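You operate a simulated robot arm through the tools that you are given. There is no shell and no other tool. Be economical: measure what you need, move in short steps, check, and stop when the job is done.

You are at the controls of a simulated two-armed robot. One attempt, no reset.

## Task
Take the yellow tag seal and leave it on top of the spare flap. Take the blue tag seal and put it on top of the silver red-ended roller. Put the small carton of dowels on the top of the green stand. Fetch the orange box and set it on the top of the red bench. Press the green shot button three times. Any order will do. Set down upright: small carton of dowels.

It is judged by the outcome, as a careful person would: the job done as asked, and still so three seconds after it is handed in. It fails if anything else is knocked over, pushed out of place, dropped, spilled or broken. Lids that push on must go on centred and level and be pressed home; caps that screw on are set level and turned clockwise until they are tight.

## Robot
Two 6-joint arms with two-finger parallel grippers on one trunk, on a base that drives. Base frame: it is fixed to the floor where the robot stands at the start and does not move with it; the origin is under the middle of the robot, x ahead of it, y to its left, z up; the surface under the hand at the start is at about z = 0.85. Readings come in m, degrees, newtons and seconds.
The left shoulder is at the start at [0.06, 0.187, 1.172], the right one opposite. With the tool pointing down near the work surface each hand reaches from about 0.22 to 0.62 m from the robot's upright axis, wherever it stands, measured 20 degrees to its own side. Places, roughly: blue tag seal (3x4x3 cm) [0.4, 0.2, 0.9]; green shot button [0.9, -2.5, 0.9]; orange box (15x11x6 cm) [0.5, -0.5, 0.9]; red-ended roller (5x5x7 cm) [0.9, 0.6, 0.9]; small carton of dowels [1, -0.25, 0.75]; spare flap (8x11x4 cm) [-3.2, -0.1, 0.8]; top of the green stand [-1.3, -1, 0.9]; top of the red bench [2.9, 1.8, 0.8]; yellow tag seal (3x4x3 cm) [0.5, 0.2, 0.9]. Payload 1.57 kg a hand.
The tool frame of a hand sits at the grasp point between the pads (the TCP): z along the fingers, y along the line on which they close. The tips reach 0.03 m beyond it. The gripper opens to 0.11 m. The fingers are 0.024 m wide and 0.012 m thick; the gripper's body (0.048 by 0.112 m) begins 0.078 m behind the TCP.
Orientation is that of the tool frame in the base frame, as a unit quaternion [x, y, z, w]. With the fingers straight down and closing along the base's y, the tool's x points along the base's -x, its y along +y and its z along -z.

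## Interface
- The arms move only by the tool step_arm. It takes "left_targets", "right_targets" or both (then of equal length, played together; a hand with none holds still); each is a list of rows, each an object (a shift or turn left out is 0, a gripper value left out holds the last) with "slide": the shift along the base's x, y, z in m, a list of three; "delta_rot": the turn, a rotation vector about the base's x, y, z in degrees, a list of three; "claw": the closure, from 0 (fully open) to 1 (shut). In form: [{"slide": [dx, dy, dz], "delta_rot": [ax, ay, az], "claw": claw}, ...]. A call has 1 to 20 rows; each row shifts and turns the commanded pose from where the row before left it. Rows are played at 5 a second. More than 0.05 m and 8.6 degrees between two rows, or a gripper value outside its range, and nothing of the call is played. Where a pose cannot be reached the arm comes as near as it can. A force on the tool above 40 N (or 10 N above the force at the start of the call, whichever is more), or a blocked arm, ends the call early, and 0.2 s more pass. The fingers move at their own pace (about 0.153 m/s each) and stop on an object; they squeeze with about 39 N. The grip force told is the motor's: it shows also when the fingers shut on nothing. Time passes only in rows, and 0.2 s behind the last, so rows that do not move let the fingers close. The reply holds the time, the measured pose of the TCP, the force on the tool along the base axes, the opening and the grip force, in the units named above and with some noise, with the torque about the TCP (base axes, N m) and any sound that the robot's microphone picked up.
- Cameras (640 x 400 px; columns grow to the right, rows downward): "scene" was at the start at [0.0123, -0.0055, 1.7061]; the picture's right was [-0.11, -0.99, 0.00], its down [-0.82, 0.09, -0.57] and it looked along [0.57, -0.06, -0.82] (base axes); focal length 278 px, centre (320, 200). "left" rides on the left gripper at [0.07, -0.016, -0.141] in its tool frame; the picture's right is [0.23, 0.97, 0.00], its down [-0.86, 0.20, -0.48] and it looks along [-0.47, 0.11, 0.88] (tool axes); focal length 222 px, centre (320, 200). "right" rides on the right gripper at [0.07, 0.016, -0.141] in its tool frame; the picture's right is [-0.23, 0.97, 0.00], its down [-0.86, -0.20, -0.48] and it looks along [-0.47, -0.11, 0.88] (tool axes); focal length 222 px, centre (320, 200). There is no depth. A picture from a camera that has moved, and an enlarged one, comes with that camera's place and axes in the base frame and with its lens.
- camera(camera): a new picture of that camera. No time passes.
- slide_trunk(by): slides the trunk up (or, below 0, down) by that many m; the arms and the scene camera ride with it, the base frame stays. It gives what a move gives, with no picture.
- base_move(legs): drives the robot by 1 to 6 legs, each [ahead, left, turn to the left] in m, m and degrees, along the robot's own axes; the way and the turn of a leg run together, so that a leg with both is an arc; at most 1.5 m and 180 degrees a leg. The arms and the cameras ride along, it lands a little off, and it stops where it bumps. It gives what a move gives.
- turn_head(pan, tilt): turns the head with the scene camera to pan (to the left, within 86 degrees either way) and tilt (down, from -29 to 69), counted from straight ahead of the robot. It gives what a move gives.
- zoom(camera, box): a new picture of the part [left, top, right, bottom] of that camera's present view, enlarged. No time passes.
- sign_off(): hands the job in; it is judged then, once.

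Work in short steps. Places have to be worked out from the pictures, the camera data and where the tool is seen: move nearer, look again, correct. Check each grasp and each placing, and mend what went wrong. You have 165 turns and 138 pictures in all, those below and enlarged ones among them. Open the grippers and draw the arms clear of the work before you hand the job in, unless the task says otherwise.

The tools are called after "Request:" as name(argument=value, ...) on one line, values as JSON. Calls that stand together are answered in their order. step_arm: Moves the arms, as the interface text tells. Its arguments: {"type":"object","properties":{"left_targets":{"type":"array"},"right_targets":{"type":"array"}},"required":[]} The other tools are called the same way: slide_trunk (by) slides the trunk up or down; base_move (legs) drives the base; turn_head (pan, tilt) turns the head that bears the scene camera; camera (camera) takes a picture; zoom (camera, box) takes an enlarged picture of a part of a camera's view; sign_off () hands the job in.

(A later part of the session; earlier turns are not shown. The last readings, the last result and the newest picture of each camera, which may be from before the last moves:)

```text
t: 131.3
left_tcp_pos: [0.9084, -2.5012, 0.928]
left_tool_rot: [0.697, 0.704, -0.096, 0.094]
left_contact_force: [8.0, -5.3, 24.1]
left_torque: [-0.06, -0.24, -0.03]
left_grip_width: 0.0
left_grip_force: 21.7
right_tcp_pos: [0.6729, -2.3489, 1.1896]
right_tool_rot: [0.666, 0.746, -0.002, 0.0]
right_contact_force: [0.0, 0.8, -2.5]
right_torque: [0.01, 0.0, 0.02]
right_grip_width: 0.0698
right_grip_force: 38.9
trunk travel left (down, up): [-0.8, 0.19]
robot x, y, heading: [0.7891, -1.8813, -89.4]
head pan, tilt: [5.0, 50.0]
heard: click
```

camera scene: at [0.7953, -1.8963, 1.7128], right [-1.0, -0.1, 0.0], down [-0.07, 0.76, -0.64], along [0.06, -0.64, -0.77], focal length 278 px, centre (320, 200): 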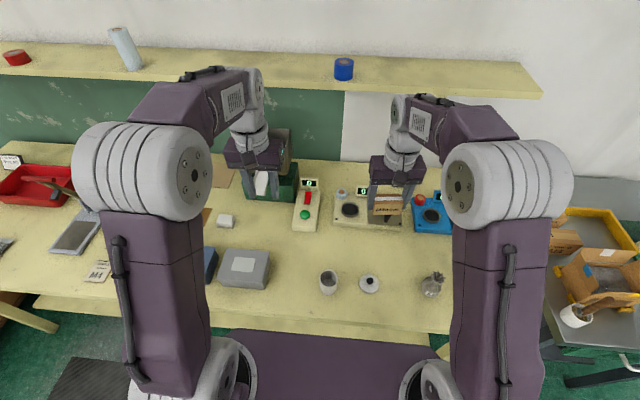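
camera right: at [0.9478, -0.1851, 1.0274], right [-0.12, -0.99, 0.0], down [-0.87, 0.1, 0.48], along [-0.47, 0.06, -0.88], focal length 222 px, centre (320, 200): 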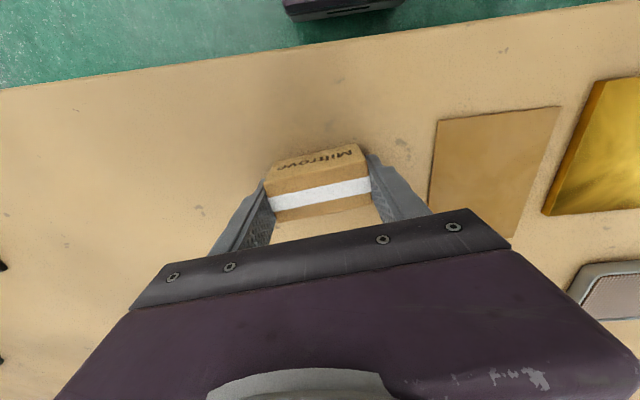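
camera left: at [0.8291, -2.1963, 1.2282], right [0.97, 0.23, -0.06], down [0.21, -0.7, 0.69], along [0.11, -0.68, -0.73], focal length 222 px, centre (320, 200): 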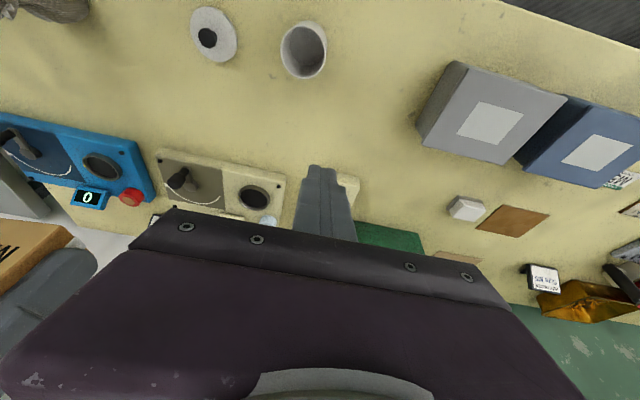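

A second click, bottomed out at 24 N. I release and view the counter again.

Request:
step_arm(left_targets=[{"slide": [0, 0, 0.012]}, {"slide": [0, 0, 0.02]}, {"slide": [0, 0.04, 0.03]}, {"slide": [0, 0.04, 0.03]}, {"slide": [0, 0.04, 0.02]}, {"slide": [0, 0.035, 0.01]}])

Request:
zoom(camera="scene", box=[270, 160, 350, 240])

```text
t: 132.7
left_tcp_pos: [0.9073, -2.3439, 1.0476]
left_tool_rot: [0.698, 0.704, -0.094, 0.092]
left_contact_force: [0.0, -0.3, 0.1]
left_torque: [-0.02, 0.01, 0.01]
left_grip_width: 0.0
left_grip_force: 21.7
right_tcp_pos: [0.6711, -2.3495, 1.1898]
right_tool_rot: [0.666, 0.746, 0.0, 0.0]
right_contact_force: [-0.3, -0.2, -1.2]
right_torque: [-0.01, 0.01, -0.04]
right_grip_width: 0.0699
right_grip_force: 39.2
trunk travel left (down, up): [-0.8, 0.19]
robot x, y, heading: [0.7886, -1.8788, -89.7]
head pan, tilt: [5.0, 50.0]
```

```text
5.00 times, centred on (310, 200) of scene
camera zoom: at [0.7955, -1.8936, 1.7128], right [-1.0, -0.1, 0.0], down [-0.07, 0.76, -0.64], along [0.06, -0.64, -0.77], focal length 1390 px, centre (370, 200)
```

zoom: 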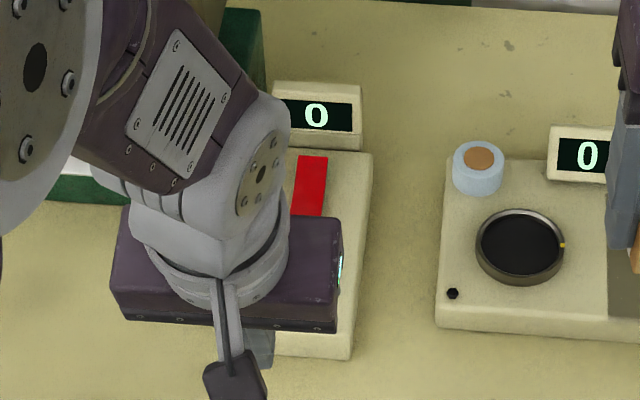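

Still 0. I move the left arm aside to inspect the device clearly.

Request:
step_arm(left_targets=[{"slide": [0.04, 0.02, 0.02]}, {"slide": [0.04, 0.02, 0.02]}, {"slide": [0.04, 0.01, 0.02]}, {"slide": [0.03, 0, 0.02]}])

Request:
zoom(camera="scene", box=[275, 165, 345, 240])

```text
t: 133.7
left_tcp_pos: [1.06, -2.294, 1.1285]
left_tool_rot: [0.698, 0.704, -0.094, 0.091]
left_contact_force: [1.1, -0.6, 0.2]
left_torque: [0.0, 0.0, -0.01]
left_grip_width: 0.0
left_grip_force: 21.5
right_tcp_pos: [0.6716, -2.3507, 1.1888]
right_tool_rot: [0.666, 0.746, -0.001, -0.001]
right_contact_force: [-0.2, -1.4, -2.2]
right_torque: [0.02, 0.01, 0.01]
right_grip_width: 0.0696
right_grip_force: 39.1
trunk travel left (down, up): [-0.8, 0.19]
robot x, y, heading: [0.7893, -1.8782, -89.5]
head pan, tilt: [5.0, 50.0]
```

```text
5.33 times, centred on (310, 202) of scene
camera zoom: at [0.7966, -1.8951, 1.7127], right [-1.0, -0.1, 0.0], down [-0.07, 0.76, -0.64], along [0.06, -0.64, -0.77], focal length 1483 px, centre (373, 187)
```

zoom: 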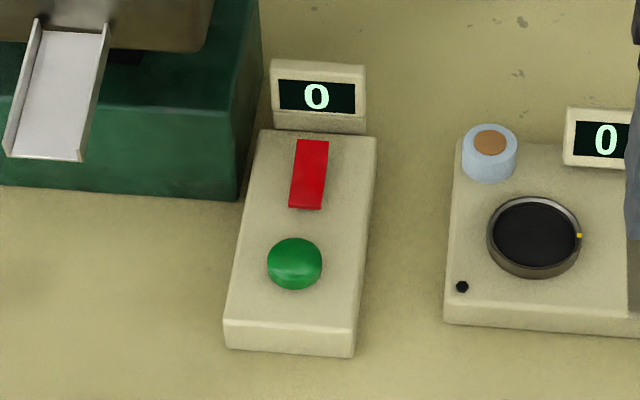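

Either shallow presses don't count or the display isn't tied to the button. A harder, centred press will tell (and would be the third press either way).

Request:
step_arm(left_targets=[{"slide": [-0.04, -0.01, -0.01]}, {"slide": [-0.04, -0.02, -0.02]}, {"slide": [-0.04, -0.02, -0.02]}, {"slide": [-0.033, -0.03, -0.01]}, {"slide": [0, -0.04, -0.02]}, {"slide": [0, -0.04, -0.02]}, {"slide": [0, -0.035, -0.03]}, {"slide": [0, -0.005, -0.03]}, {"slide": [0, 0, -0.023]}])

```text
t: 135.7
left_tcp_pos: [0.9083, -2.4975, 0.9408]
left_tool_rot: [0.697, 0.705, -0.093, 0.091]
left_contact_force: [0.4, -0.8, 0.3]
left_torque: [0.0, -0.04, 0.05]
left_grip_width: 0.0
left_grip_force: 20.9
right_tcp_pos: [0.6726, -2.3525, 1.188]
right_tool_rot: [0.666, 0.746, 0.0, -0.001]
right_contact_force: [-0.2, 0.7, -1.9]
right_torque: [-0.02, -0.01, -0.02]
right_grip_width: 0.0697
right_grip_force: 38.8
trunk travel left (down, up): [-0.8, 0.19]
robot x, y, heading: [0.7898, -1.8836, -89.5]
head pan, tilt: [5.0, 50.0]
```

I'm above the button at z 0.941. I press down in fine steps to about 35 N, centred.

Request:
step_arm(left_targets=[{"slide": [-0.002, 0.003, -0.006]}, {"slide": [0, 0, -0.004]}, {"slide": [0, 0, -0.002]}])

Request:
step_arm(left_targets=[{"slide": [0, 0, -0.002]}, {"slide": [0, 0, -0.002]}, {"slide": [0, 0, -0.002]}, {"slide": [0, 0, -0.002]}, {"slide": [0, 0, -0.002]}])

```text
t: 136.5
left_tcp_pos: [0.9027, -2.4938, 0.9316]
left_tool_rot: [0.698, 0.704, -0.094, 0.092]
left_contact_force: [0.8, -0.7, 2.6]
left_torque: [0.0, -0.05, -0.01]
left_grip_width: 0.0
left_grip_force: 21.4
right_tcp_pos: [0.6719, -2.3511, 1.189]
right_tool_rot: [0.666, 0.746, 0.0, 0.0]
right_contact_force: [0.3, -0.3, -2.3]
right_torque: [0.0, -0.01, -0.01]
right_grip_width: 0.0694
right_grip_force: 39.7
trunk travel left (down, up): [-0.8, 0.19]
robot x, y, heading: [0.7878, -1.8832, -89.6]
head pan, tilt: [5.0, 50.0]
heard: click
```

```text
t: 137.7
left_tcp_pos: [0.9026, -2.4925, 0.9261]
left_tool_rot: [0.697, 0.704, -0.098, 0.095]
left_contact_force: [1.6, -6.5, 35.7]
left_torque: [-0.18, -0.19, -0.04]
left_grip_width: 0.0
left_grip_force: 21.2
right_tcp_pos: [0.6706, -2.3476, 1.192]
right_tool_rot: [0.666, 0.746, -0.001, 0.001]
right_contact_force: [0.2, 0.1, -2.1]
right_torque: [0.04, 0.02, 0.01]
right_grip_width: 0.0697
right_grip_force: 38.9
trunk travel left (down, up): [-0.8, 0.19]
robot x, y, heading: [0.7862, -1.8785, -89.6]
head pan, tilt: [5.0, 50.0]
```

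The click came at only 2.6 N and pressing to 36 N gave nothing more, so each click is a registered press. I release and check the display.

Request:
step_arm(left_targets=[{"slide": [0, 0, 0.014]}, {"slide": [0, 0, 0.02]}, {"slide": [0, 0.04, 0.03]}, {"slide": [0, 0.04, 0.03]}, {"slide": [0, 0.04, 0.02]}, {"slide": [0, 0.035, 0.01]}, {"slide": [0.04, 0.02, 0.02]}, {"slide": [0.04, 0.02, 0.02]}])

Request:
zoom(camera="scene", box=[250, 150, 450, 260])

```text
t: 139.5
left_tcp_pos: [0.9853, -2.2978, 1.0871]
left_tool_rot: [0.697, 0.705, -0.094, 0.091]
left_contact_force: [-0.5, 1.1, 0.6]
left_torque: [-0.01, 0.03, -0.04]
left_grip_width: 0.0001
left_grip_force: 21.6
right_tcp_pos: [0.6727, -2.351, 1.1896]
right_tool_rot: [0.666, 0.746, -0.001, 0.0]
right_contact_force: [0.8, -0.4, -1.9]
right_torque: [-0.04, 0.01, 0.02]
right_grip_width: 0.0695
right_grip_force: 38.9
trunk travel left (down, up): [-0.8, 0.19]
robot x, y, heading: [0.7858, -1.8825, -89.4]
head pan, tilt: [5.0, 50.0]
```

```text
3.20 times, centred on (350, 205) of scene
camera zoom: at [0.7979, -1.8938, 1.7127], right [-1.0, -0.1, 0.0], down [-0.07, 0.76, -0.64], along [0.06, -0.64, -0.77], focal length 890 px, centre (224, 184)
```

zoom: 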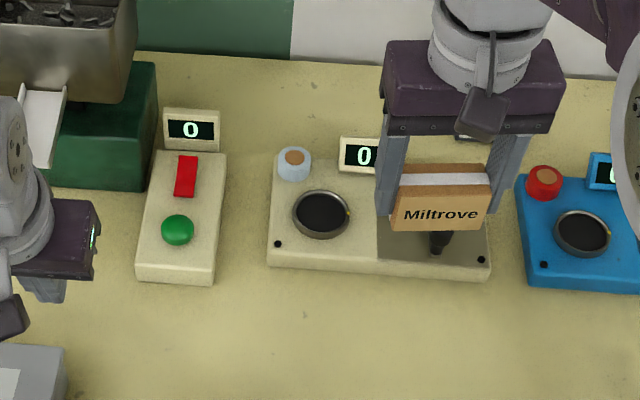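

Three clicks, but the display still reads 0. I take a close look at the device with the left camera from here.

Request:
camera(camera="left")

```text
71 pictures are left
camera left: at [0.9678, -2.1944, 1.2062], right [0.97, 0.23, -0.06], down [0.21, -0.7, 0.68], along [0.11, -0.68, -0.73], focal length 222 px, centre (320, 200)
```

left: 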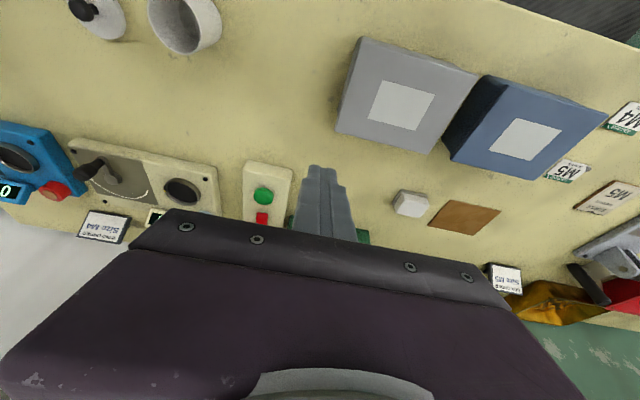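

I judge three clicks as three presses. I retract and level the left hand, then head for the green stand with the carton.

Request:
step_arm(left_targets=[{"slide": [0, 0.02, 0.04], "delta_rot": [8, 0, 0]}, {"slide": [0, 0.02, 0.04], "delta_rot": [8, 0, 0]}, {"slide": [0, 0.02, 0.04]}])

Request:
base_move(legs=[[-0.42, 0, 0], [0, 0, -90], [1.2, 0, 0]])

Request:
turn_head(pan=-15, tilt=38)

Request:
camera(camera="scene")

```text
t: 140.3
left_tcp_pos: [0.9837, -2.2342, 1.2084]
left_tool_rot: [0.703, 0.711, 0.005, -0.007]
left_contact_force: [0.0, 0.6, 0.4]
left_torque: [-0.03, -0.04, 0.01]
left_grip_width: 0.0
left_grip_force: 21.1
right_tcp_pos: [0.6704, -2.3493, 1.1887]
right_tool_rot: [0.665, 0.747, 0.0, 0.001]
right_contact_force: [0.5, 0.6, -2.0]
right_torque: [-0.04, -0.01, -0.01]
right_grip_width: 0.0696
right_grip_force: 38.9
trunk travel left (down, up): [-0.8, 0.19]
robot x, y, heading: [0.7851, -1.8821, -89.3]
head pan, tilt: [5.0, 50.0]
```

```text
t: 152.3
left_tcp_pos: [-0.7535, -1.5921, 1.2082]
left_tool_rot: [1.0, -0.022, 0.008, 0.0]
left_contact_force: [-0.7, 0.2, 0.0]
left_torque: [-0.01, -0.01, 0.0]
left_grip_width: 0.0
left_grip_force: 20.9
right_tcp_pos: [-0.8504, -1.2749, 1.1892]
right_tool_rot: [1.0, 0.03, 0.0, -0.001]
right_contact_force: [0.6, -0.3, -3.4]
right_torque: [0.02, 0.0, -0.03]
right_grip_width: 0.0698
right_grip_force: 38.9
trunk travel left (down, up): [-0.8, 0.19]
robot x, y, heading: [-0.3886, -1.4155, 177.4]
head pan, tilt: [5.0, 50.0]
```

```text
t: 153.2
left_tcp_pos: [-0.7524, -1.5938, 1.2068]
left_tool_rot: [1.0, -0.022, 0.009, 0.001]
left_contact_force: [-0.3, -0.2, -0.5]
left_torque: [0.01, 0.02, 0.02]
left_grip_width: 0.0001
left_grip_force: 20.4
right_tcp_pos: [-0.8528, -1.2756, 1.1888]
right_tool_rot: [1.0, 0.03, 0.001, 0.001]
right_contact_force: [-0.1, 0.4, -1.9]
right_torque: [-0.01, -0.01, -0.05]
right_grip_width: 0.0698
right_grip_force: 39.3
trunk travel left (down, up): [-0.8, 0.19]
robot x, y, heading: [-0.3866, -1.4126, 177.3]
head pan, tilt: [-15.0, 38.0]
```

```text
70 pictures are left
camera scene: at [-0.4097, -1.3913, 1.7299], right [0.3, 0.95, 0.0], down [0.59, -0.19, -0.79], along [-0.75, 0.24, -0.62], focal length 278 px, centre (320, 200)
```

scene: 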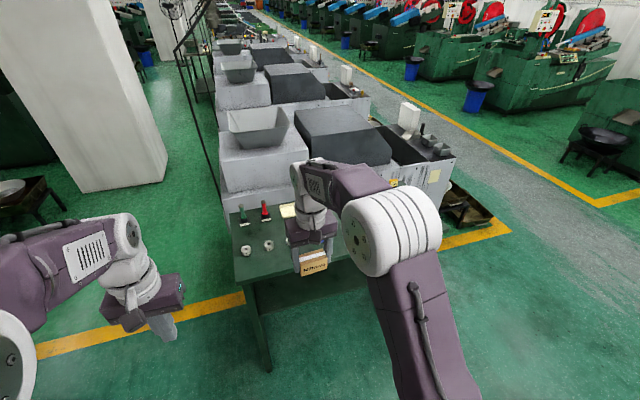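

The green stand's near edge is x≈-1.09, starting at y≈-1.49. I strafe right to face its middle and look at the top.

Request:
base_move(legs=[[0.1, -0.4, 2.7]])

Request:
turn_head(pan=0, tilt=45)

Request:
camera(camera="scene")

Request:
camera(camera="right")

```text
t: 155.7
left_tcp_pos: [-0.8364, -1.2191, 1.2079]
left_tool_rot: [1.0, 0.006, 0.008, -0.001]
left_contact_force: [0.0, 0.5, 0.0]
left_torque: [0.01, -0.03, -0.02]
left_grip_width: 0.0001
left_grip_force: 21.2
right_tcp_pos: [-0.9526, -0.9068, 1.1891]
right_tool_rot: [0.998, 0.058, 0.0, -0.002]
right_contact_force: [-0.2, 0.0, -1.4]
right_torque: [0.03, 0.01, 0.0]
right_grip_width: 0.0696
right_grip_force: 38.7
trunk travel left (down, up): [-0.8, 0.19]
robot x, y, heading: [-0.4796, -1.0214, -179.5]
head pan, tilt: [-15.0, 38.0]
```

```text
t: 156.5
left_tcp_pos: [-0.8366, -1.2159, 1.2072]
left_tool_rot: [1.0, 0.007, 0.008, 0.0]
left_contact_force: [-0.8, 0.8, -0.3]
left_torque: [-0.03, -0.02, -0.02]
left_grip_width: 0.0002
left_grip_force: 21.7
right_tcp_pos: [-0.9529, -0.9044, 1.1882]
right_tool_rot: [0.998, 0.058, 0.0, -0.001]
right_contact_force: [0.4, 0.8, -2.6]
right_torque: [0.0, -0.02, -0.01]
right_grip_width: 0.07
right_grip_force: 39.1
trunk travel left (down, up): [-0.8, 0.19]
robot x, y, heading: [-0.4851, -1.0197, -179.2]
head pan, tilt: [0.0, 45.0]
```

```text
69 pictures are left
camera scene: at [-0.5031, -1.017, 1.7197], right [-0.01, 1.0, 0.0], down [0.71, 0.01, -0.71], along [-0.71, -0.01, -0.71], focal length 278 px, centre (320, 200)
```

scene: 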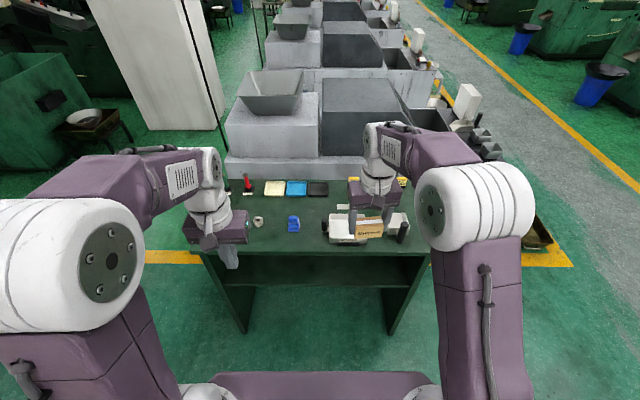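

```text
68 pictures are left
camera right: at [-0.8827, -0.9119, 1.33], right [-0.11, -0.99, 0.0], down [-0.87, 0.1, 0.48], along [-0.48, 0.05, -0.88], focal length 222 px, centre (320, 200)
```

right: 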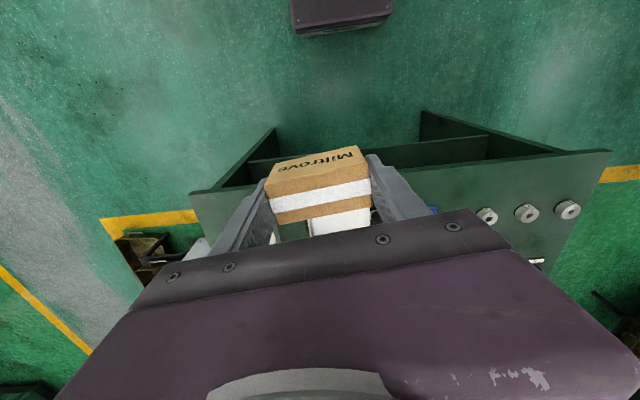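

The stand top spans x -1.10…-1.52, y -1.46…-0.60 with several items. I zoom in to find a free spot.

Request:
zoom(camera="scene", box=[210, 165, 430, 265])

```text
2.91 times, centred on (320, 215) of scene
camera zoom: at [-0.5031, -1.017, 1.7197], right [-0.01, 1.0, 0.0], down [0.71, 0.01, -0.71], along [-0.71, -0.01, -0.71], focal length 809 px, centre (320, 156)
```

zoom: 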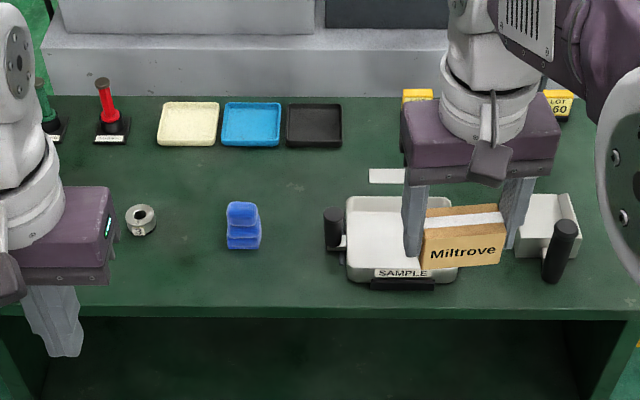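

Free spot: about (-1.31,-1.08), between the trays behind and the blue clip in front. I drive in closer.

Request:
base_move(legs=[[0.27, 0.18, -0.8]])

Request:
camera(camera="scene")

Request:
camera(camera="right")

```text
t: 158.6
left_tcp_pos: [-1.1107, -1.3945, 1.2084]
left_tool_rot: [1.0, 0.001, 0.009, 0.0]
left_contact_force: [-0.4, 0.3, -0.1]
left_torque: [-0.02, 0.05, 0.02]
left_grip_width: 0.0
left_grip_force: 21.7
right_tcp_pos: [-1.2247, -1.0809, 1.1891]
right_tool_rot: [0.999, 0.055, 0.0, 0.0]
right_contact_force: [0.4, -0.8, -2.9]
right_torque: [0.01, 0.02, 0.03]
right_grip_width: 0.0695
right_grip_force: 38.9
trunk travel left (down, up): [-0.8, 0.19]
robot x, y, heading: [-0.7534, -1.202, -179.9]
head pan, tilt: [0.0, 45.0]
```

```text
66 pictures are left
camera scene: at [-0.7743, -1.1979, 1.7197], right [0.0, 1.0, 0.0], down [0.71, 0.0, -0.71], along [-0.71, 0.0, -0.71], focal length 278 px, centre (320, 200)
```

scene: 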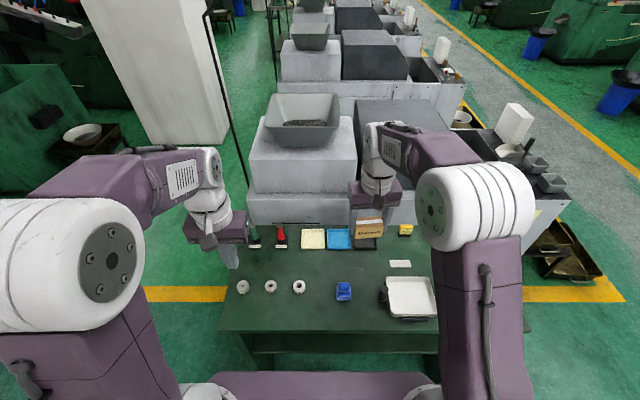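

```text
65 pictures are left
camera right: at [-1.1535, -1.0892, 1.3306], right [-0.12, -0.99, 0.0], down [-0.87, 0.11, 0.48], along [-0.48, 0.06, -0.88], focal length 222 px, centre (320, 200)
```

right: 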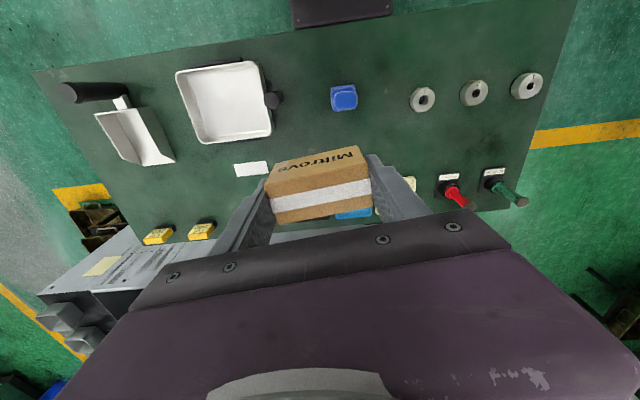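

The spot is clear; I move over (-1.305,-1.085) and lower most of the way.

Request:
step_arm(right_targets=[{"slide": [-0.03, 0, -0.03]}, {"slide": [-0.03, 0, -0.03]}, {"slide": [-0.02, -0.004, -0.045]}, {"slide": [0, 0, -0.045]}, {"slide": [0, 0, -0.045]}, {"slide": [0, 0, -0.045]}, {}])

Request:
camera(camera="right")

Request:
zoom(camera="scene", box=[270, 200, 430, 330])

```text
t: 160.2
left_tcp_pos: [-1.1127, -1.3943, 1.2061]
left_tool_rot: [1.0, 0.003, 0.008, -0.001]
left_contact_force: [0.4, 0.1, 0.0]
left_torque: [0.02, 0.05, -0.01]
left_grip_width: 0.0
left_grip_force: 21.1
right_tcp_pos: [-1.3058, -1.0879, 0.9485]
right_tool_rot: [0.999, 0.054, -0.001, 0.001]
right_contact_force: [0.8, 0.1, -2.5]
right_torque: [-0.01, 0.0, -0.05]
right_grip_width: 0.0697
right_grip_force: 38.9
trunk travel left (down, up): [-0.8, 0.19]
robot x, y, heading: [-0.7541, -1.2002, -179.9]
head pan, tilt: [0.0, 45.0]
```

```text
64 pictures are left
camera right: at [-1.2356, -1.0952, 1.0894], right [-0.12, -0.99, 0.0], down [-0.87, 0.11, 0.48], along [-0.48, 0.06, -0.88], focal length 222 px, centre (320, 200)
```

right: 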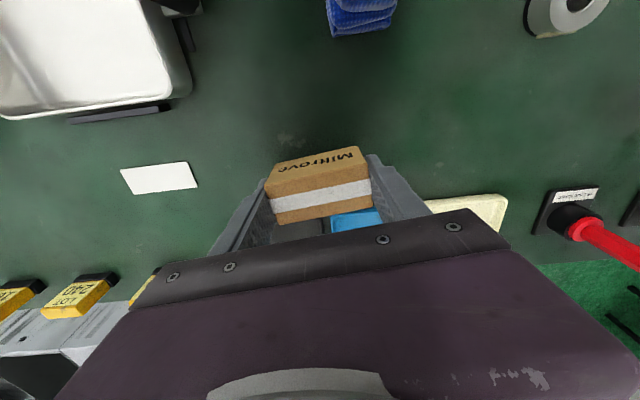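

```text
3.08 times, centred on (350, 265) of scene
camera zoom: at [-0.776, -1.1993, 1.7197], right [0.0, 1.0, 0.0], down [0.71, 0.0, -0.71], along [-0.71, 0.0, -0.71], focal length 855 px, centre (228, 0)
```

zoom: 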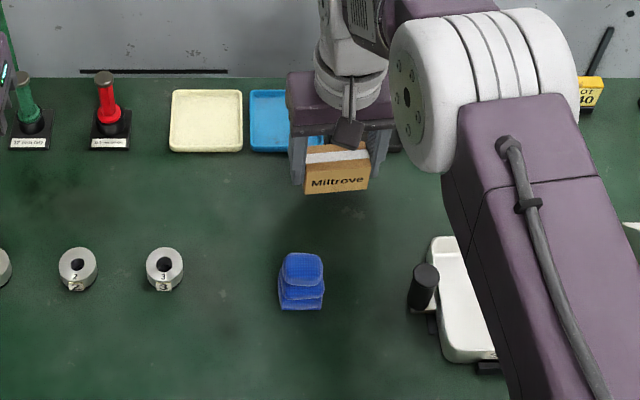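

Clear all round. I lower further in small steps until contact.

Request:
step_arm(right_targets=[{"slide": [0.003, 0, -0.02]}, {"slide": [0, 0, -0.015]}, {"slide": [0, 0, -0.006]}, {"slide": [0, 0, -0.006]}, {"slide": [0, 0, -0.004]}])

```text
t: 161.1
left_tcp_pos: [-1.1089, -1.3952, 1.2082]
left_tool_rot: [1.0, 0.001, 0.007, 0.0]
left_contact_force: [-0.8, 0.4, -0.3]
left_torque: [0.0, -0.03, -0.01]
left_grip_width: 0.0
left_grip_force: 21.5
right_tcp_pos: [-1.306, -1.0861, 0.9158]
right_tool_rot: [0.999, 0.053, -0.009, -0.001]
right_contact_force: [9.0, 3.0, 28.7]
right_torque: [-0.28, -0.96, 0.11]
right_grip_width: 0.0696
right_grip_force: 39.1
trunk travel left (down, up): [-0.8, 0.19]
robot x, y, heading: [-0.7555, -1.2031, -179.9]
head pan, tilt: [0.0, 45.0]
stopped in row 4 (right hand): the force on the tool passed its limit at 42 N (the readings are from after the stop); the commanded pose is now the measured one
```

Contact at TCP 0.916 with some torque. I ease up 2 mm and look before releasing.

Request:
step_arm(right_targets=[{"slide": [0, 0, 0.002]}, {}])

Request:
camera(camera="right")

Request:
zoom(camera="scene", box=[310, 220, 390, 290])

```text
t: 161.7
left_tcp_pos: [-1.11, -1.3949, 1.2084]
left_tool_rot: [1.0, 0.002, 0.007, -0.001]
left_contact_force: [0.9, -0.2, 0.7]
left_torque: [0.02, -0.03, 0.0]
left_grip_width: 0.0002
left_grip_force: 21.2
right_tcp_pos: [-1.3056, -1.0865, 0.9156]
right_tool_rot: [0.999, 0.053, -0.009, 0.0]
right_contact_force: [4.0, 2.0, 16.8]
right_torque: [-0.01, -0.44, 0.0]
right_grip_width: 0.0698
right_grip_force: 38.6
trunk travel left (down, up): [-0.8, 0.19]
robot x, y, heading: [-0.7535, -1.2009, -179.7]
head pan, tilt: [0.0, 45.0]
```

```text
62 pictures are left
camera right: at [-1.2325, -1.0952, 1.0556], right [-0.12, -0.99, 0.0], down [-0.86, 0.11, 0.49], along [-0.49, 0.06, -0.87], focal length 222 px, centre (320, 200)
```

right: 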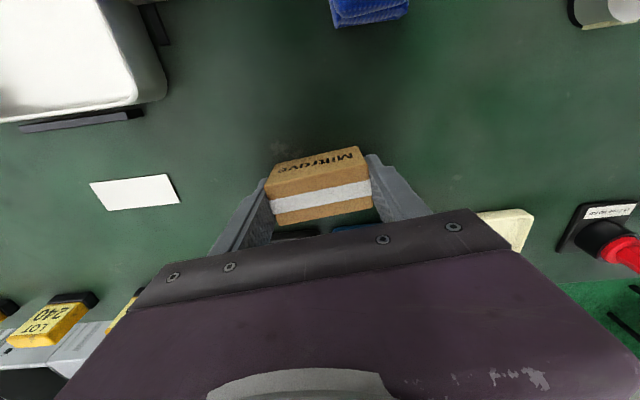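

```text
5.71 times, centred on (350, 255) of scene
camera zoom: at [-0.7727, -1.1992, 1.7197], right [0.0, 1.0, 0.0], down [0.71, 0.0, -0.71], along [-0.71, 0.0, -0.71], focal length 1588 px, centre (149, -114)
```

zoom: 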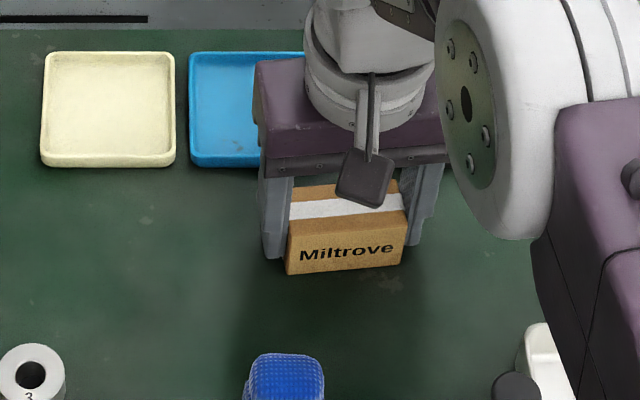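

The carton stands on the surface with slight preload; I ease up 2 mm more and open a little.

Request:
step_arm(right_targets=[{"slide": [0, 0, 0.002]}, {}])

Request:
step_arm(right_targets=[{"claw": 0.2}, {}, {}])

Request:
zoom(camera="scene", box=[310, 220, 390, 290])

```text
t: 162.3
left_tcp_pos: [-1.1112, -1.3952, 1.2082]
left_tool_rot: [1.0, 0.002, 0.009, -0.002]
left_contact_force: [-0.3, 0.1, 0.2]
left_torque: [0.0, -0.02, 0.03]
left_grip_width: 0.0
left_grip_force: 21.5
right_tcp_pos: [-1.306, -1.0871, 0.916]
right_tool_rot: [0.999, 0.054, -0.007, 0.001]
right_contact_force: [0.4, 0.9, 1.0]
right_torque: [0.04, -0.13, -0.01]
right_grip_width: 0.0699
right_grip_force: 39.2
trunk travel left (down, up): [-0.8, 0.19]
robot x, y, heading: [-0.7555, -1.2022, -180.0]
head pan, tilt: [0.0, 45.0]
```

```text
t: 163.1
left_tcp_pos: [-1.1123, -1.3966, 1.2061]
left_tool_rot: [1.0, 0.002, 0.009, 0.0]
left_contact_force: [0.1, 0.1, -0.2]
left_torque: [0.01, -0.02, -0.01]
left_grip_width: 0.0001
left_grip_force: 21.1
right_tcp_pos: [-1.3057, -1.0877, 0.9153]
right_tool_rot: [0.999, 0.054, -0.007, 0.001]
right_contact_force: [-0.3, 0.1, 0.4]
right_torque: [-0.02, 0.0, -0.01]
right_grip_width: 0.0881
right_grip_force: 0.1
trunk travel left (down, up): [-0.8, 0.19]
robot x, y, heading: [-0.7525, -1.2001, -179.8]
head pan, tilt: [0.0, 45.0]
```

```text
5.71 times, centred on (350, 255) of scene
camera zoom: at [-0.7765, -1.1994, 1.7197], right [0.0, 1.0, 0.0], down [0.71, 0.0, -0.71], along [-0.71, 0.0, -0.71], focal length 1588 px, centre (149, -114)
```

zoom: 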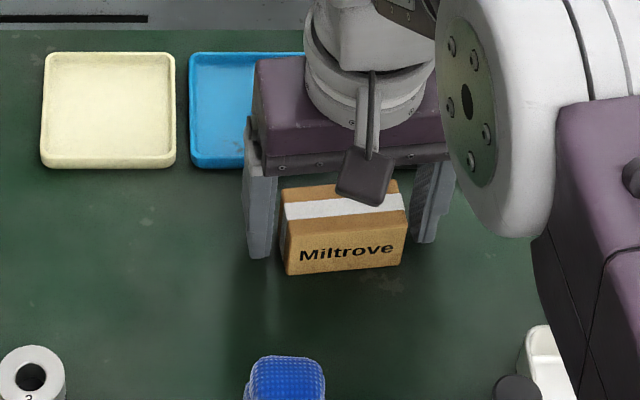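

The carton stands upright and free. I lift the right hand straight up and away.

Request:
step_arm(right_targets=[{"slide": [0, 0, 0.03]}, {"slide": [0, 0, 0.045]}, {"slide": [0, 0, 0.045]}, {"slide": [0, 0, 0.045]}, {"slide": [0.02, 0, 0.045]}, {"slide": [0.02, 0, 0.045]}])

Request:
camera(camera="scene")

Request:
base_move(legs=[[-0.45, 0, 0]])

```text
t: 164.5
left_tcp_pos: [-1.11, -1.3953, 1.2081]
left_tool_rot: [1.0, 0.001, 0.007, -0.001]
left_contact_force: [0.8, 0.0, 0.4]
left_torque: [-0.01, 0.04, 0.01]
left_grip_width: 0.0
left_grip_force: 21.2
right_tcp_pos: [-1.2646, -1.0845, 1.1709]
right_tool_rot: [0.999, 0.054, -0.008, 0.0]
right_contact_force: [0.5, -0.5, 0.6]
right_torque: [-0.02, 0.01, 0.01]
right_grip_width: 0.0881
right_grip_force: 0.1
trunk travel left (down, up): [-0.8, 0.19]
robot x, y, heading: [-0.7557, -1.1998, -180.2]
head pan, tilt: [0.0, 45.0]
```

```text
59 pictures are left
camera scene: at [-0.7735, -1.1996, 1.7197], right [0.0, 1.0, 0.0], down [0.71, 0.0, -0.71], along [-0.71, 0.0, -0.71], focal length 278 px, centre (320, 200)
```

scene: 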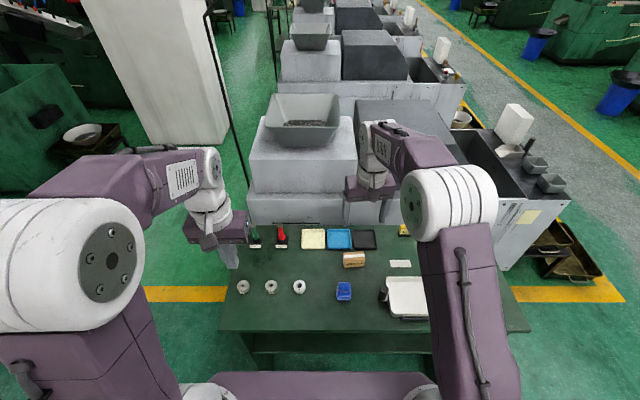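

```text
t: 167.2
left_tcp_pos: [-0.6718, -1.3941, 1.2067]
left_tool_rot: [1.0, 0.004, 0.009, -0.001]
left_contact_force: [0.9, -0.3, 0.0]
left_torque: [0.02, 0.02, 0.04]
left_grip_width: 0.0002
left_grip_force: 21.1
right_tcp_pos: [-0.8299, -1.0864, 1.1695]
right_tool_rot: [0.998, 0.055, -0.006, 0.001]
right_contact_force: [0.2, 0.0, 0.5]
right_torque: [0.01, -0.01, -0.01]
right_grip_width: 0.0878
right_grip_force: 0.0
trunk travel left (down, up): [-0.8, 0.19]
robot x, y, heading: [-0.3157, -1.2021, -179.3]
head pan, tilt: [0.0, 45.0]
```

The carton is standing on the stand. Now back to the table's near side for the yellow seal.

Request:
base_move(legs=[[0, -1.22, -0.7], [0, 0, 180], [0.28, 0, 0]])

Request:
camera(camera="left")

```text
t: 182.2
left_tcp_pos: [0.3264, 0.198, 1.2079]
left_tool_rot: [0.022, 1.0, -0.001, -0.008]
left_contact_force: [-0.5, 0.2, -0.1]
left_torque: [-0.02, -0.02, -0.01]
left_grip_width: 0.0002
left_grip_force: 21.0
right_tcp_pos: [0.4679, -0.1179, 1.1715]
right_tool_rot: [-0.029, 1.0, -0.001, 0.008]
right_contact_force: [0.9, 0.4, 1.1]
right_torque: [-0.01, -0.01, -0.02]
right_grip_width: 0.088
right_grip_force: 0.1
trunk travel left (down, up): [-0.8, 0.19]
robot x, y, heading: [-0.0394, 0.0247, -2.7]
head pan, tilt: [0.0, 45.0]
```

```text
58 pictures are left
camera left: at [0.2572, 0.1853, 1.3505], right [-0.18, 0.98, 0.0], down [0.87, 0.16, 0.47], along [0.46, 0.09, -0.89], focal length 222 px, centre (320, 200)
```

left: 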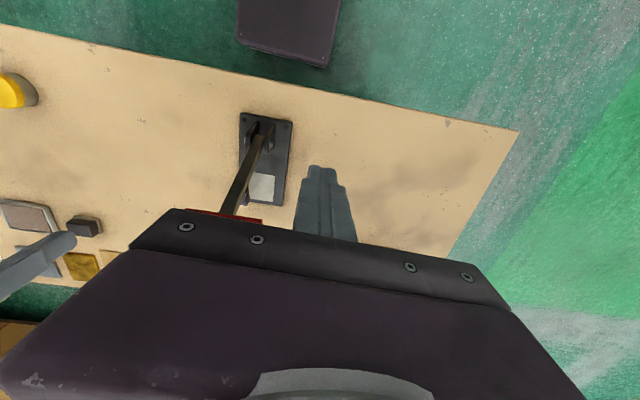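

I move the left hand toward the yellow seal (≈(0.468,0.211)), tilted away from the clamp handle, and stop above it to look.

Request:
step_arm(left_targets=[{"slide": [0.03, 0.015, 0], "delta_rot": [-8, 0, 0], "claw": 0.35}, {"slide": [0.04, 0.01, 0]}, {"slide": [0.04, 0, 0]}, {"slide": [0.03, 0, 0]}, {"slide": [0, 0, -0.045]}, {"slide": [0, -0.005, -0.045]}, {"slide": [0, -0.005, -0.045]}, {"slide": [0, 0, -0.045]}, {"slide": [0, 0, -0.03]}])

Request:
camera(camera="left")

Request:
zoom(camera="left", box=[250, 110, 410, 230])

```text
t: 184.2
left_tcp_pos: [0.469, 0.2154, 0.996]
left_tool_rot: [0.022, 0.997, -0.07, -0.007]
left_contact_force: [0.3, 0.6, 0.0]
left_torque: [0.01, 0.0, 0.01]
left_grip_width: 0.0717
left_grip_force: 0.1
right_tcp_pos: [0.4699, -0.118, 1.1693]
right_tool_rot: [-0.029, 1.0, 0.0, 0.006]
right_contact_force: [0.1, 0.1, -1.1]
right_torque: [0.02, -0.02, 0.03]
right_grip_width: 0.0882
right_grip_force: 0.1
trunk travel left (down, up): [-0.8, 0.19]
robot x, y, heading: [-0.0397, 0.0215, -2.5]
head pan, tilt: [0.0, 45.0]
```

```text
57 pictures are left
camera left: at [0.4008, 0.2212, 1.1395], right [-0.18, 0.97, -0.13], down [0.87, 0.22, 0.44], along [0.46, -0.04, -0.89], focal length 222 px, centre (320, 200)
```

left: 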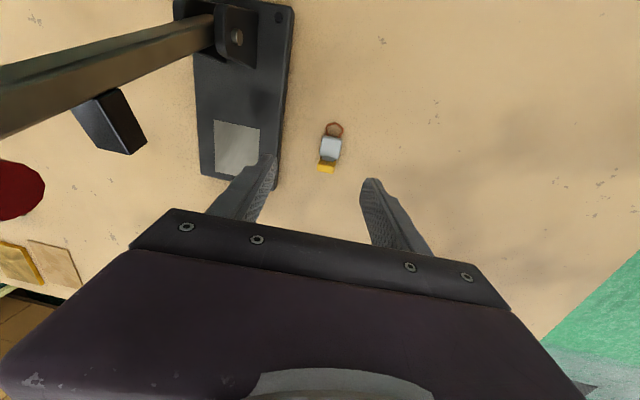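

```text
3.33 times, centred on (330, 170) of left
camera zoom: at [0.4008, 0.2212, 1.1395], right [-0.18, 0.97, -0.13], down [0.87, 0.22, 0.44], along [0.46, -0.04, -0.89], focal length 740 px, centre (287, 300)
```

zoom: 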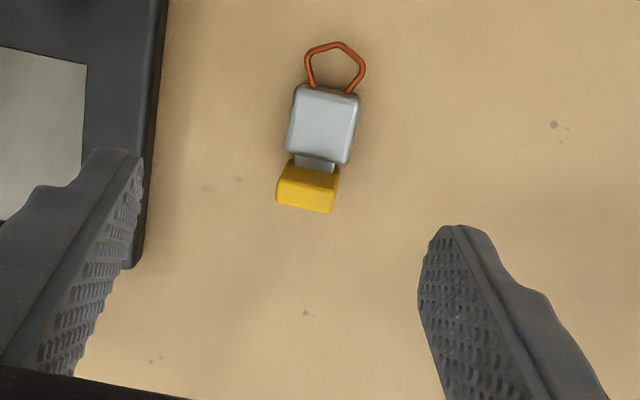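

Yellow seal body at (0.4675,0.2085), aligned with x. I align, descend and grip.

Request:
step_arm(left_targets=[{"slide": [-0.001, -0.004, -0.03], "delta_rot": [0, 0, 2.6], "claw": 0.5}, {"slide": [0, -0.003, -0.03]}, {"slide": [0, 0, -0.03]}, {"slide": [0, 0, -0.018]}, {"claw": 1}, {}, {}])

Request:
camera(camera="left")

```text
t: 185.8
left_tcp_pos: [0.4676, 0.2091, 0.8881]
left_tool_rot: [0.0, 0.998, -0.07, -0.005]
left_contact_force: [0.9, -0.2, -0.7]
left_torque: [-0.05, 0.03, 0.01]
left_grip_width: 0.0243
left_grip_force: 35.8
right_tcp_pos: [0.469, -0.1182, 1.1696]
right_tool_rot: [-0.03, 1.0, 0.0, 0.006]
right_contact_force: [-0.4, 0.6, 0.1]
right_torque: [0.02, 0.01, 0.01]
right_grip_width: 0.0876
right_grip_force: 0.1
trunk travel left (down, up): [-0.8, 0.19]
robot x, y, heading: [-0.0424, 0.0205, -2.5]
head pan, tilt: [0.0, 45.0]
```

```text
55 pictures are left
camera left: at [0.3985, 0.2116, 1.032], right [-0.23, 0.96, -0.13], down [0.86, 0.26, 0.44], along [0.46, -0.02, -0.89], focal length 222 px, centre (320, 200)
```

left: 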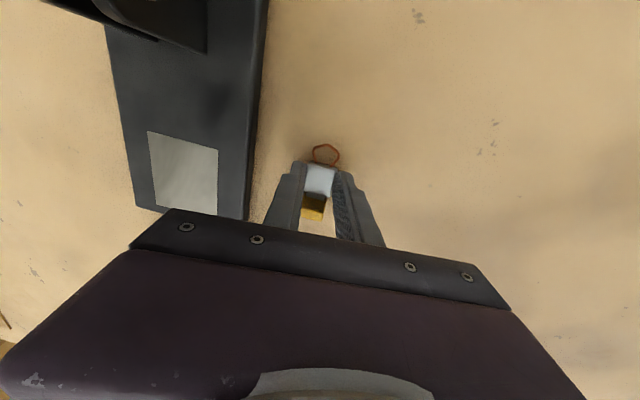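

The yellow seal is held. I lift, level, back away and turn around to look towards the flap.

Request:
step_arm(left_targets=[{"slide": [0, 0.004, 0.03]}, {"slide": [0, 0.006, 0.04]}, {"slide": [0, 0.008, 0.045]}, {"slide": [-0.01, 0.01, 0.045]}, {"slide": [-0.02, 0.01, 0.045]}, {"slide": [-0.04, 0, 0.03], "delta_rot": [8, 0, 0]}, {"slide": [-0.04, 0, 0.03]}, {"slide": [-0.02, 0, 0.02]}])

Request:
base_move(legs=[[-0.4, 0, 0], [0, 0, -178], [0, -0.75, 0]])

Request:
turn_head(pan=0, tilt=25)

Request:
camera(camera="scene")

```text
refused: row 5 steps farther than a row can; nothing moved
```

```text
t: 199.2
left_tcp_pos: [-0.9212, 0.577, 0.8874]
left_tool_rot: [0.997, 0.008, 0.005, -0.071]
left_contact_force: [-0.2, -0.1, 0.4]
left_torque: [-0.04, -0.04, -0.03]
left_grip_width: 0.0242
left_grip_force: 36.2
right_tcp_pos: [-0.9282, 0.9027, 1.1698]
right_tool_rot: [0.999, 0.039, -0.007, -0.001]
right_contact_force: [0.4, 0.1, -0.1]
right_torque: [-0.02, -0.02, -0.01]
right_grip_width: 0.0879
right_grip_force: 0.1
trunk travel left (down, up): [-0.8, 0.19]
robot x, y, heading: [-0.4229, 0.7712, 178.6]
head pan, tilt: [0.0, 45.0]
```

```text
t: 200.0
left_tcp_pos: [-0.9204, 0.5774, 0.8887]
left_tool_rot: [0.998, 0.008, 0.005, -0.069]
left_contact_force: [0.2, 0.5, -0.6]
left_torque: [0.01, 0.0, 0.01]
left_grip_width: 0.0247
left_grip_force: 36.2
right_tcp_pos: [-0.9291, 0.9036, 1.1688]
right_tool_rot: [0.999, 0.038, -0.008, 0.0]
right_contact_force: [0.0, 0.4, -0.4]
right_torque: [0.04, 0.0, 0.0]
right_grip_width: 0.0881
right_grip_force: 0.0
trunk travel left (down, up): [-0.8, 0.19]
robot x, y, heading: [-0.4197, 0.7726, 178.5]
head pan, tilt: [0.0, 25.0]
```

```text
54 pictures are left
camera scene: at [-0.4508, 0.7747, 1.7502], right [0.03, 1.0, 0.0], down [0.42, -0.01, -0.91], along [-0.91, 0.03, -0.42], focal length 278 px, centre (320, 200)
```

scene: 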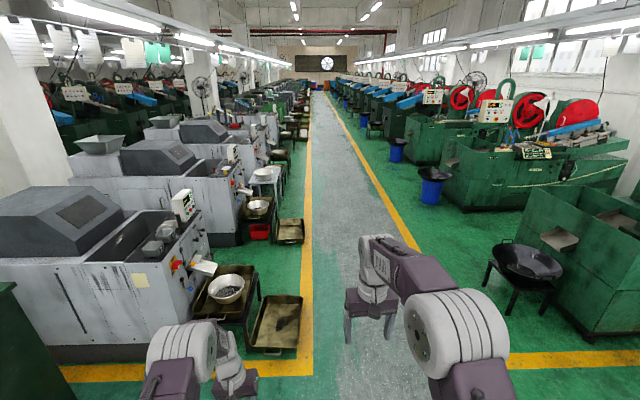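

The lift was refused (a row too long), so the base dragged the seal low over the table edge. The grip still reads 24.7 mm. I raise the hand now and check the seal and the table.

Request:
step_arm(left_targets=[{"slide": [0, 0, 0.045]}, {"slide": [0, 0, 0.045]}, {"slide": [0, 0, 0.045]}, {"slide": [0, 0, 0.045], "delta_rot": [-8, 0, 0]}, {"slide": [0, 0, 0.045]}, {"slide": [0, 0, 0.045]}, {"slide": [0, 0, 0.045]}])

Request:
zoom(camera="left", box=[250, 110, 410, 230])

Request:
turn_head(pan=86, tilt=30)

Request:
camera(camera="scene")

```text
t: 201.6
left_tcp_pos: [-0.9195, 0.5778, 1.2067]
left_tool_rot: [1.0, 0.008, 0.003, 0.0]
left_contact_force: [-0.4, 0.8, 0.5]
left_torque: [-0.01, -0.01, 0.02]
left_grip_width: 0.0248
left_grip_force: 36.4
right_tcp_pos: [-0.9284, 0.9041, 1.1694]
right_tool_rot: [0.999, 0.038, -0.007, 0.0]
right_contact_force: [0.8, 0.2, -0.4]
right_torque: [-0.02, 0.03, -0.02]
right_grip_width: 0.0883
right_grip_force: 0.0
trunk travel left (down, up): [-0.8, 0.19]
robot x, y, heading: [-0.4214, 0.7736, 178.3]
head pan, tilt: [0.0, 25.0]
```

```text
3.33 times, centred on (330, 170) of left
camera zoom: at [-0.8507, 0.596, 1.3486], right [0.24, -0.97, 0.0], down [-0.86, -0.21, 0.47], along [-0.46, -0.12, -0.88], focal length 740 px, centre (287, 300)
```

zoom: 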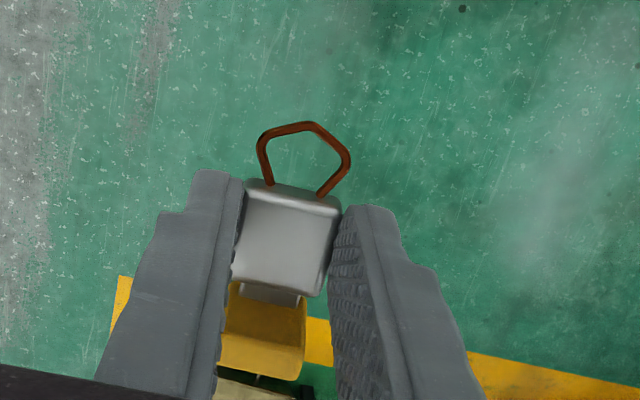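

```text
t: 203.2
left_tcp_pos: [-0.9197, 0.5784, 1.2048]
left_tool_rot: [1.0, 0.008, 0.004, -0.001]
left_contact_force: [-0.8, -0.6, -0.5]
left_torque: [0.0, -0.03, 0.02]
left_grip_width: 0.0244
left_grip_force: 36.5
right_tcp_pos: [-0.9284, 0.9027, 1.1691]
right_tool_rot: [0.999, 0.038, -0.008, 0.0]
right_contact_force: [0.1, -0.5, 0.2]
right_torque: [0.01, -0.01, 0.01]
right_grip_width: 0.0879
right_grip_force: 0.1
trunk travel left (down, up): [-0.8, 0.19]
robot x, y, heading: [-0.4162, 0.7733, 178.3]
head pan, tilt: [85.9, 30.0]
```

```text
52 pictures are left
camera scene: at [-0.3678, 0.6816, 1.7423], right [-0.99, 0.1, 0.0], down [0.05, 0.5, -0.87], along [-0.09, -0.86, -0.5], focal length 278 px, centre (320, 200)
```

scene: 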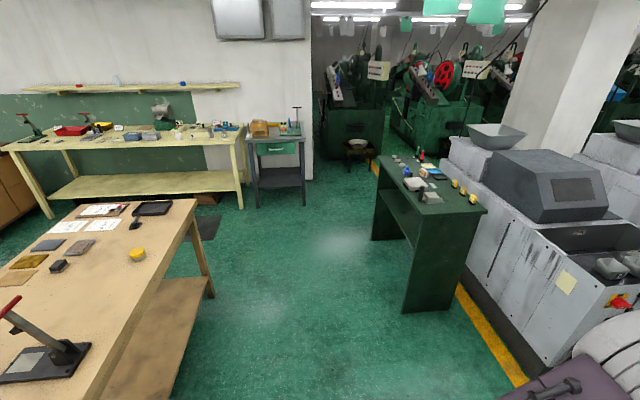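

The seal is still well held and the clamp is where it was. I turn the head forward again and drive along the corridor toward the flap.

Request:
base_move(legs=[[0, -0.4, 1.5], [1.2, 0, 0], [1.0, 0, 0]])

Request:
turn_head(pan=60, tilt=35)

Request:
camera(camera="scene")

```text
t: 216.2
left_tcp_pos: [-3.1248, 0.9189, 1.2059]
left_tool_rot: [1.0, 0.031, 0.003, 0.0]
left_contact_force: [0.2, 0.0, -0.6]
left_torque: [-0.02, 0.0, 0.02]
left_grip_width: 0.0243
left_grip_force: 36.4
right_tcp_pos: [-3.1482, 1.2433, 1.171]
right_tool_rot: [0.998, 0.061, -0.006, 0.0]
right_contact_force: [-0.4, 0.3, 0.7]
right_torque: [-0.02, -0.01, 0.01]
right_grip_width: 0.0882
right_grip_force: 0.1
trunk travel left (down, up): [-0.8, 0.19]
robot x, y, heading: [-2.6329, 1.1309, -179.1]
head pan, tilt: [85.9, 30.0]
```

```text
t: 217.1
left_tcp_pos: [-3.1244, 0.9183, 1.2056]
left_tool_rot: [0.999, 0.032, 0.004, 0.001]
left_contact_force: [0.4, -0.5, -0.6]
left_torque: [-0.02, 0.02, -0.01]
left_grip_width: 0.0243
left_grip_force: 36.7
right_tcp_pos: [-3.1485, 1.242, 1.1699]
right_tool_rot: [0.998, 0.061, -0.006, 0.0]
right_contact_force: [0.2, 0.2, -0.4]
right_torque: [0.02, 0.0, 0.03]
right_grip_width: 0.088
right_grip_force: 0.0
trunk travel left (down, up): [-0.8, 0.19]
robot x, y, heading: [-2.6369, 1.1338, -179.1]
head pan, tilt: [60.0, 35.0]
```

```text
51 pictures are left
camera scene: at [-2.6163, 1.0597, 1.7345], right [-0.87, 0.49, 0.0], down [0.28, 0.5, -0.82], along [-0.4, -0.72, -0.57], focal length 278 px, centre (320, 200)
```

scene: 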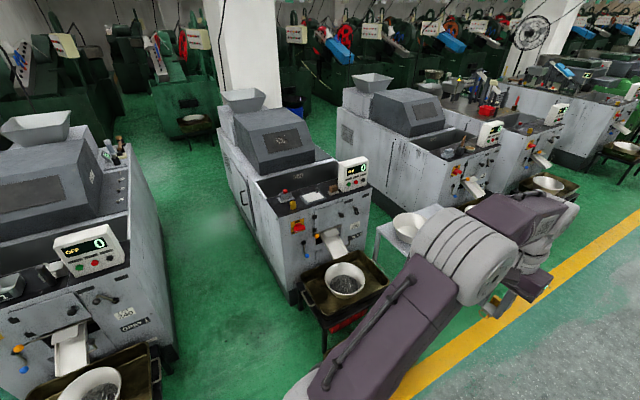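

The flap should be around pixel (310,203), on the middle machine's open tray. I zoom in.

Request:
zoom(camera="scene", box=[250, 150, 390, 260])

```text
3.64 times, centred on (320, 205) of scene
camera zoom: at [-2.6163, 1.0597, 1.7345], right [-0.87, 0.49, 0.0], down [0.28, 0.5, -0.82], along [-0.4, -0.72, -0.57], focal length 1011 px, centre (320, 182)
```

zoom: 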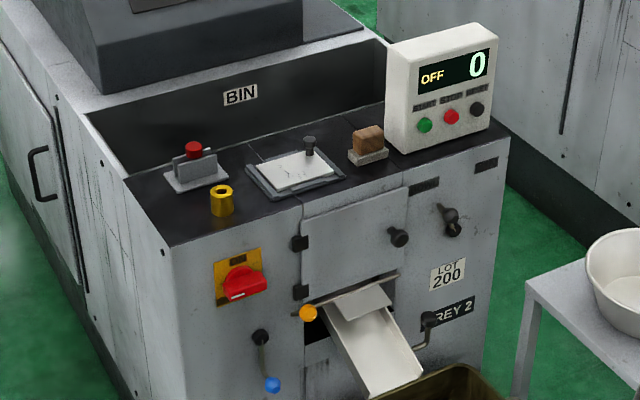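

The spare flap is the plate with a black knob on the ledge at about (-3.24,-0.17,0.8). I'll approach from the machine's corner gap, robot at about (-2.7,0.02) facing -x; first half-way, then look at clearances.

Request:
base_move(legs=[[0.04, 0.5, -0.9]])

Request:
turn_head(pan=75, tilt=55)

Request:
camera(camera="scene")

```text
t: 220.1
left_tcp_pos: [-3.1635, 0.4217, 1.2058]
left_tool_rot: [1.0, 0.023, 0.004, 0.0]
left_contact_force: [0.3, -0.6, -0.2]
left_torque: [-0.02, -0.02, 0.0]
left_grip_width: 0.0243
left_grip_force: 36.4
right_tcp_pos: [-3.1834, 0.7462, 1.1696]
right_tool_rot: [0.999, 0.053, -0.007, 0.0]
right_contact_force: [-0.2, 0.4, 0.9]
right_torque: [-0.02, 0.01, 0.02]
right_grip_width: 0.088
right_grip_force: 0.0
trunk travel left (down, up): [-0.8, 0.19]
robot x, y, heading: [-2.6676, 0.6267, -179.7]
head pan, tilt: [60.0, 35.0]
```

```text
t: 220.9
left_tcp_pos: [-3.1633, 0.4213, 1.2066]
left_tool_rot: [1.0, 0.023, 0.005, -0.001]
left_contact_force: [-0.2, -0.7, -0.8]
left_torque: [0.01, -0.01, -0.01]
left_grip_width: 0.0243
left_grip_force: 36.1
right_tcp_pos: [-3.1822, 0.7457, 1.1695]
right_tool_rot: [0.999, 0.053, -0.007, 0.0]
right_contact_force: [-0.5, 0.5, -1.0]
right_torque: [0.02, 0.03, 0.03]
right_grip_width: 0.0879
right_grip_force: 0.1
trunk travel left (down, up): [-0.8, 0.19]
robot x, y, heading: [-2.6687, 0.6286, -179.8]
head pan, tilt: [75.0, 55.0]
```

```text
49 pictures are left
camera scene: at [-2.6274, 0.5604, 1.7063], right [-0.97, 0.26, 0.0], down [0.21, 0.79, -0.57], along [-0.15, -0.55, -0.82], focal length 278 px, centre (320, 200)
```

scene: 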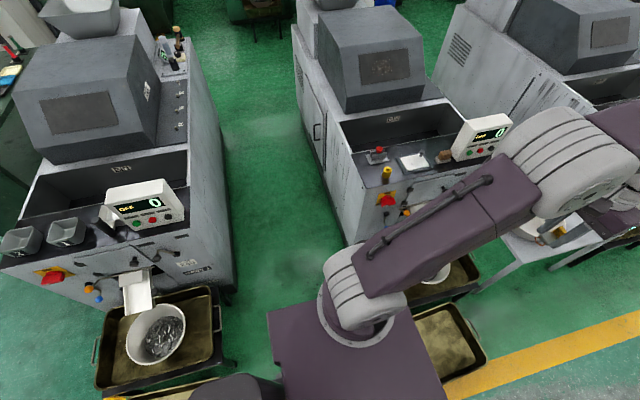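

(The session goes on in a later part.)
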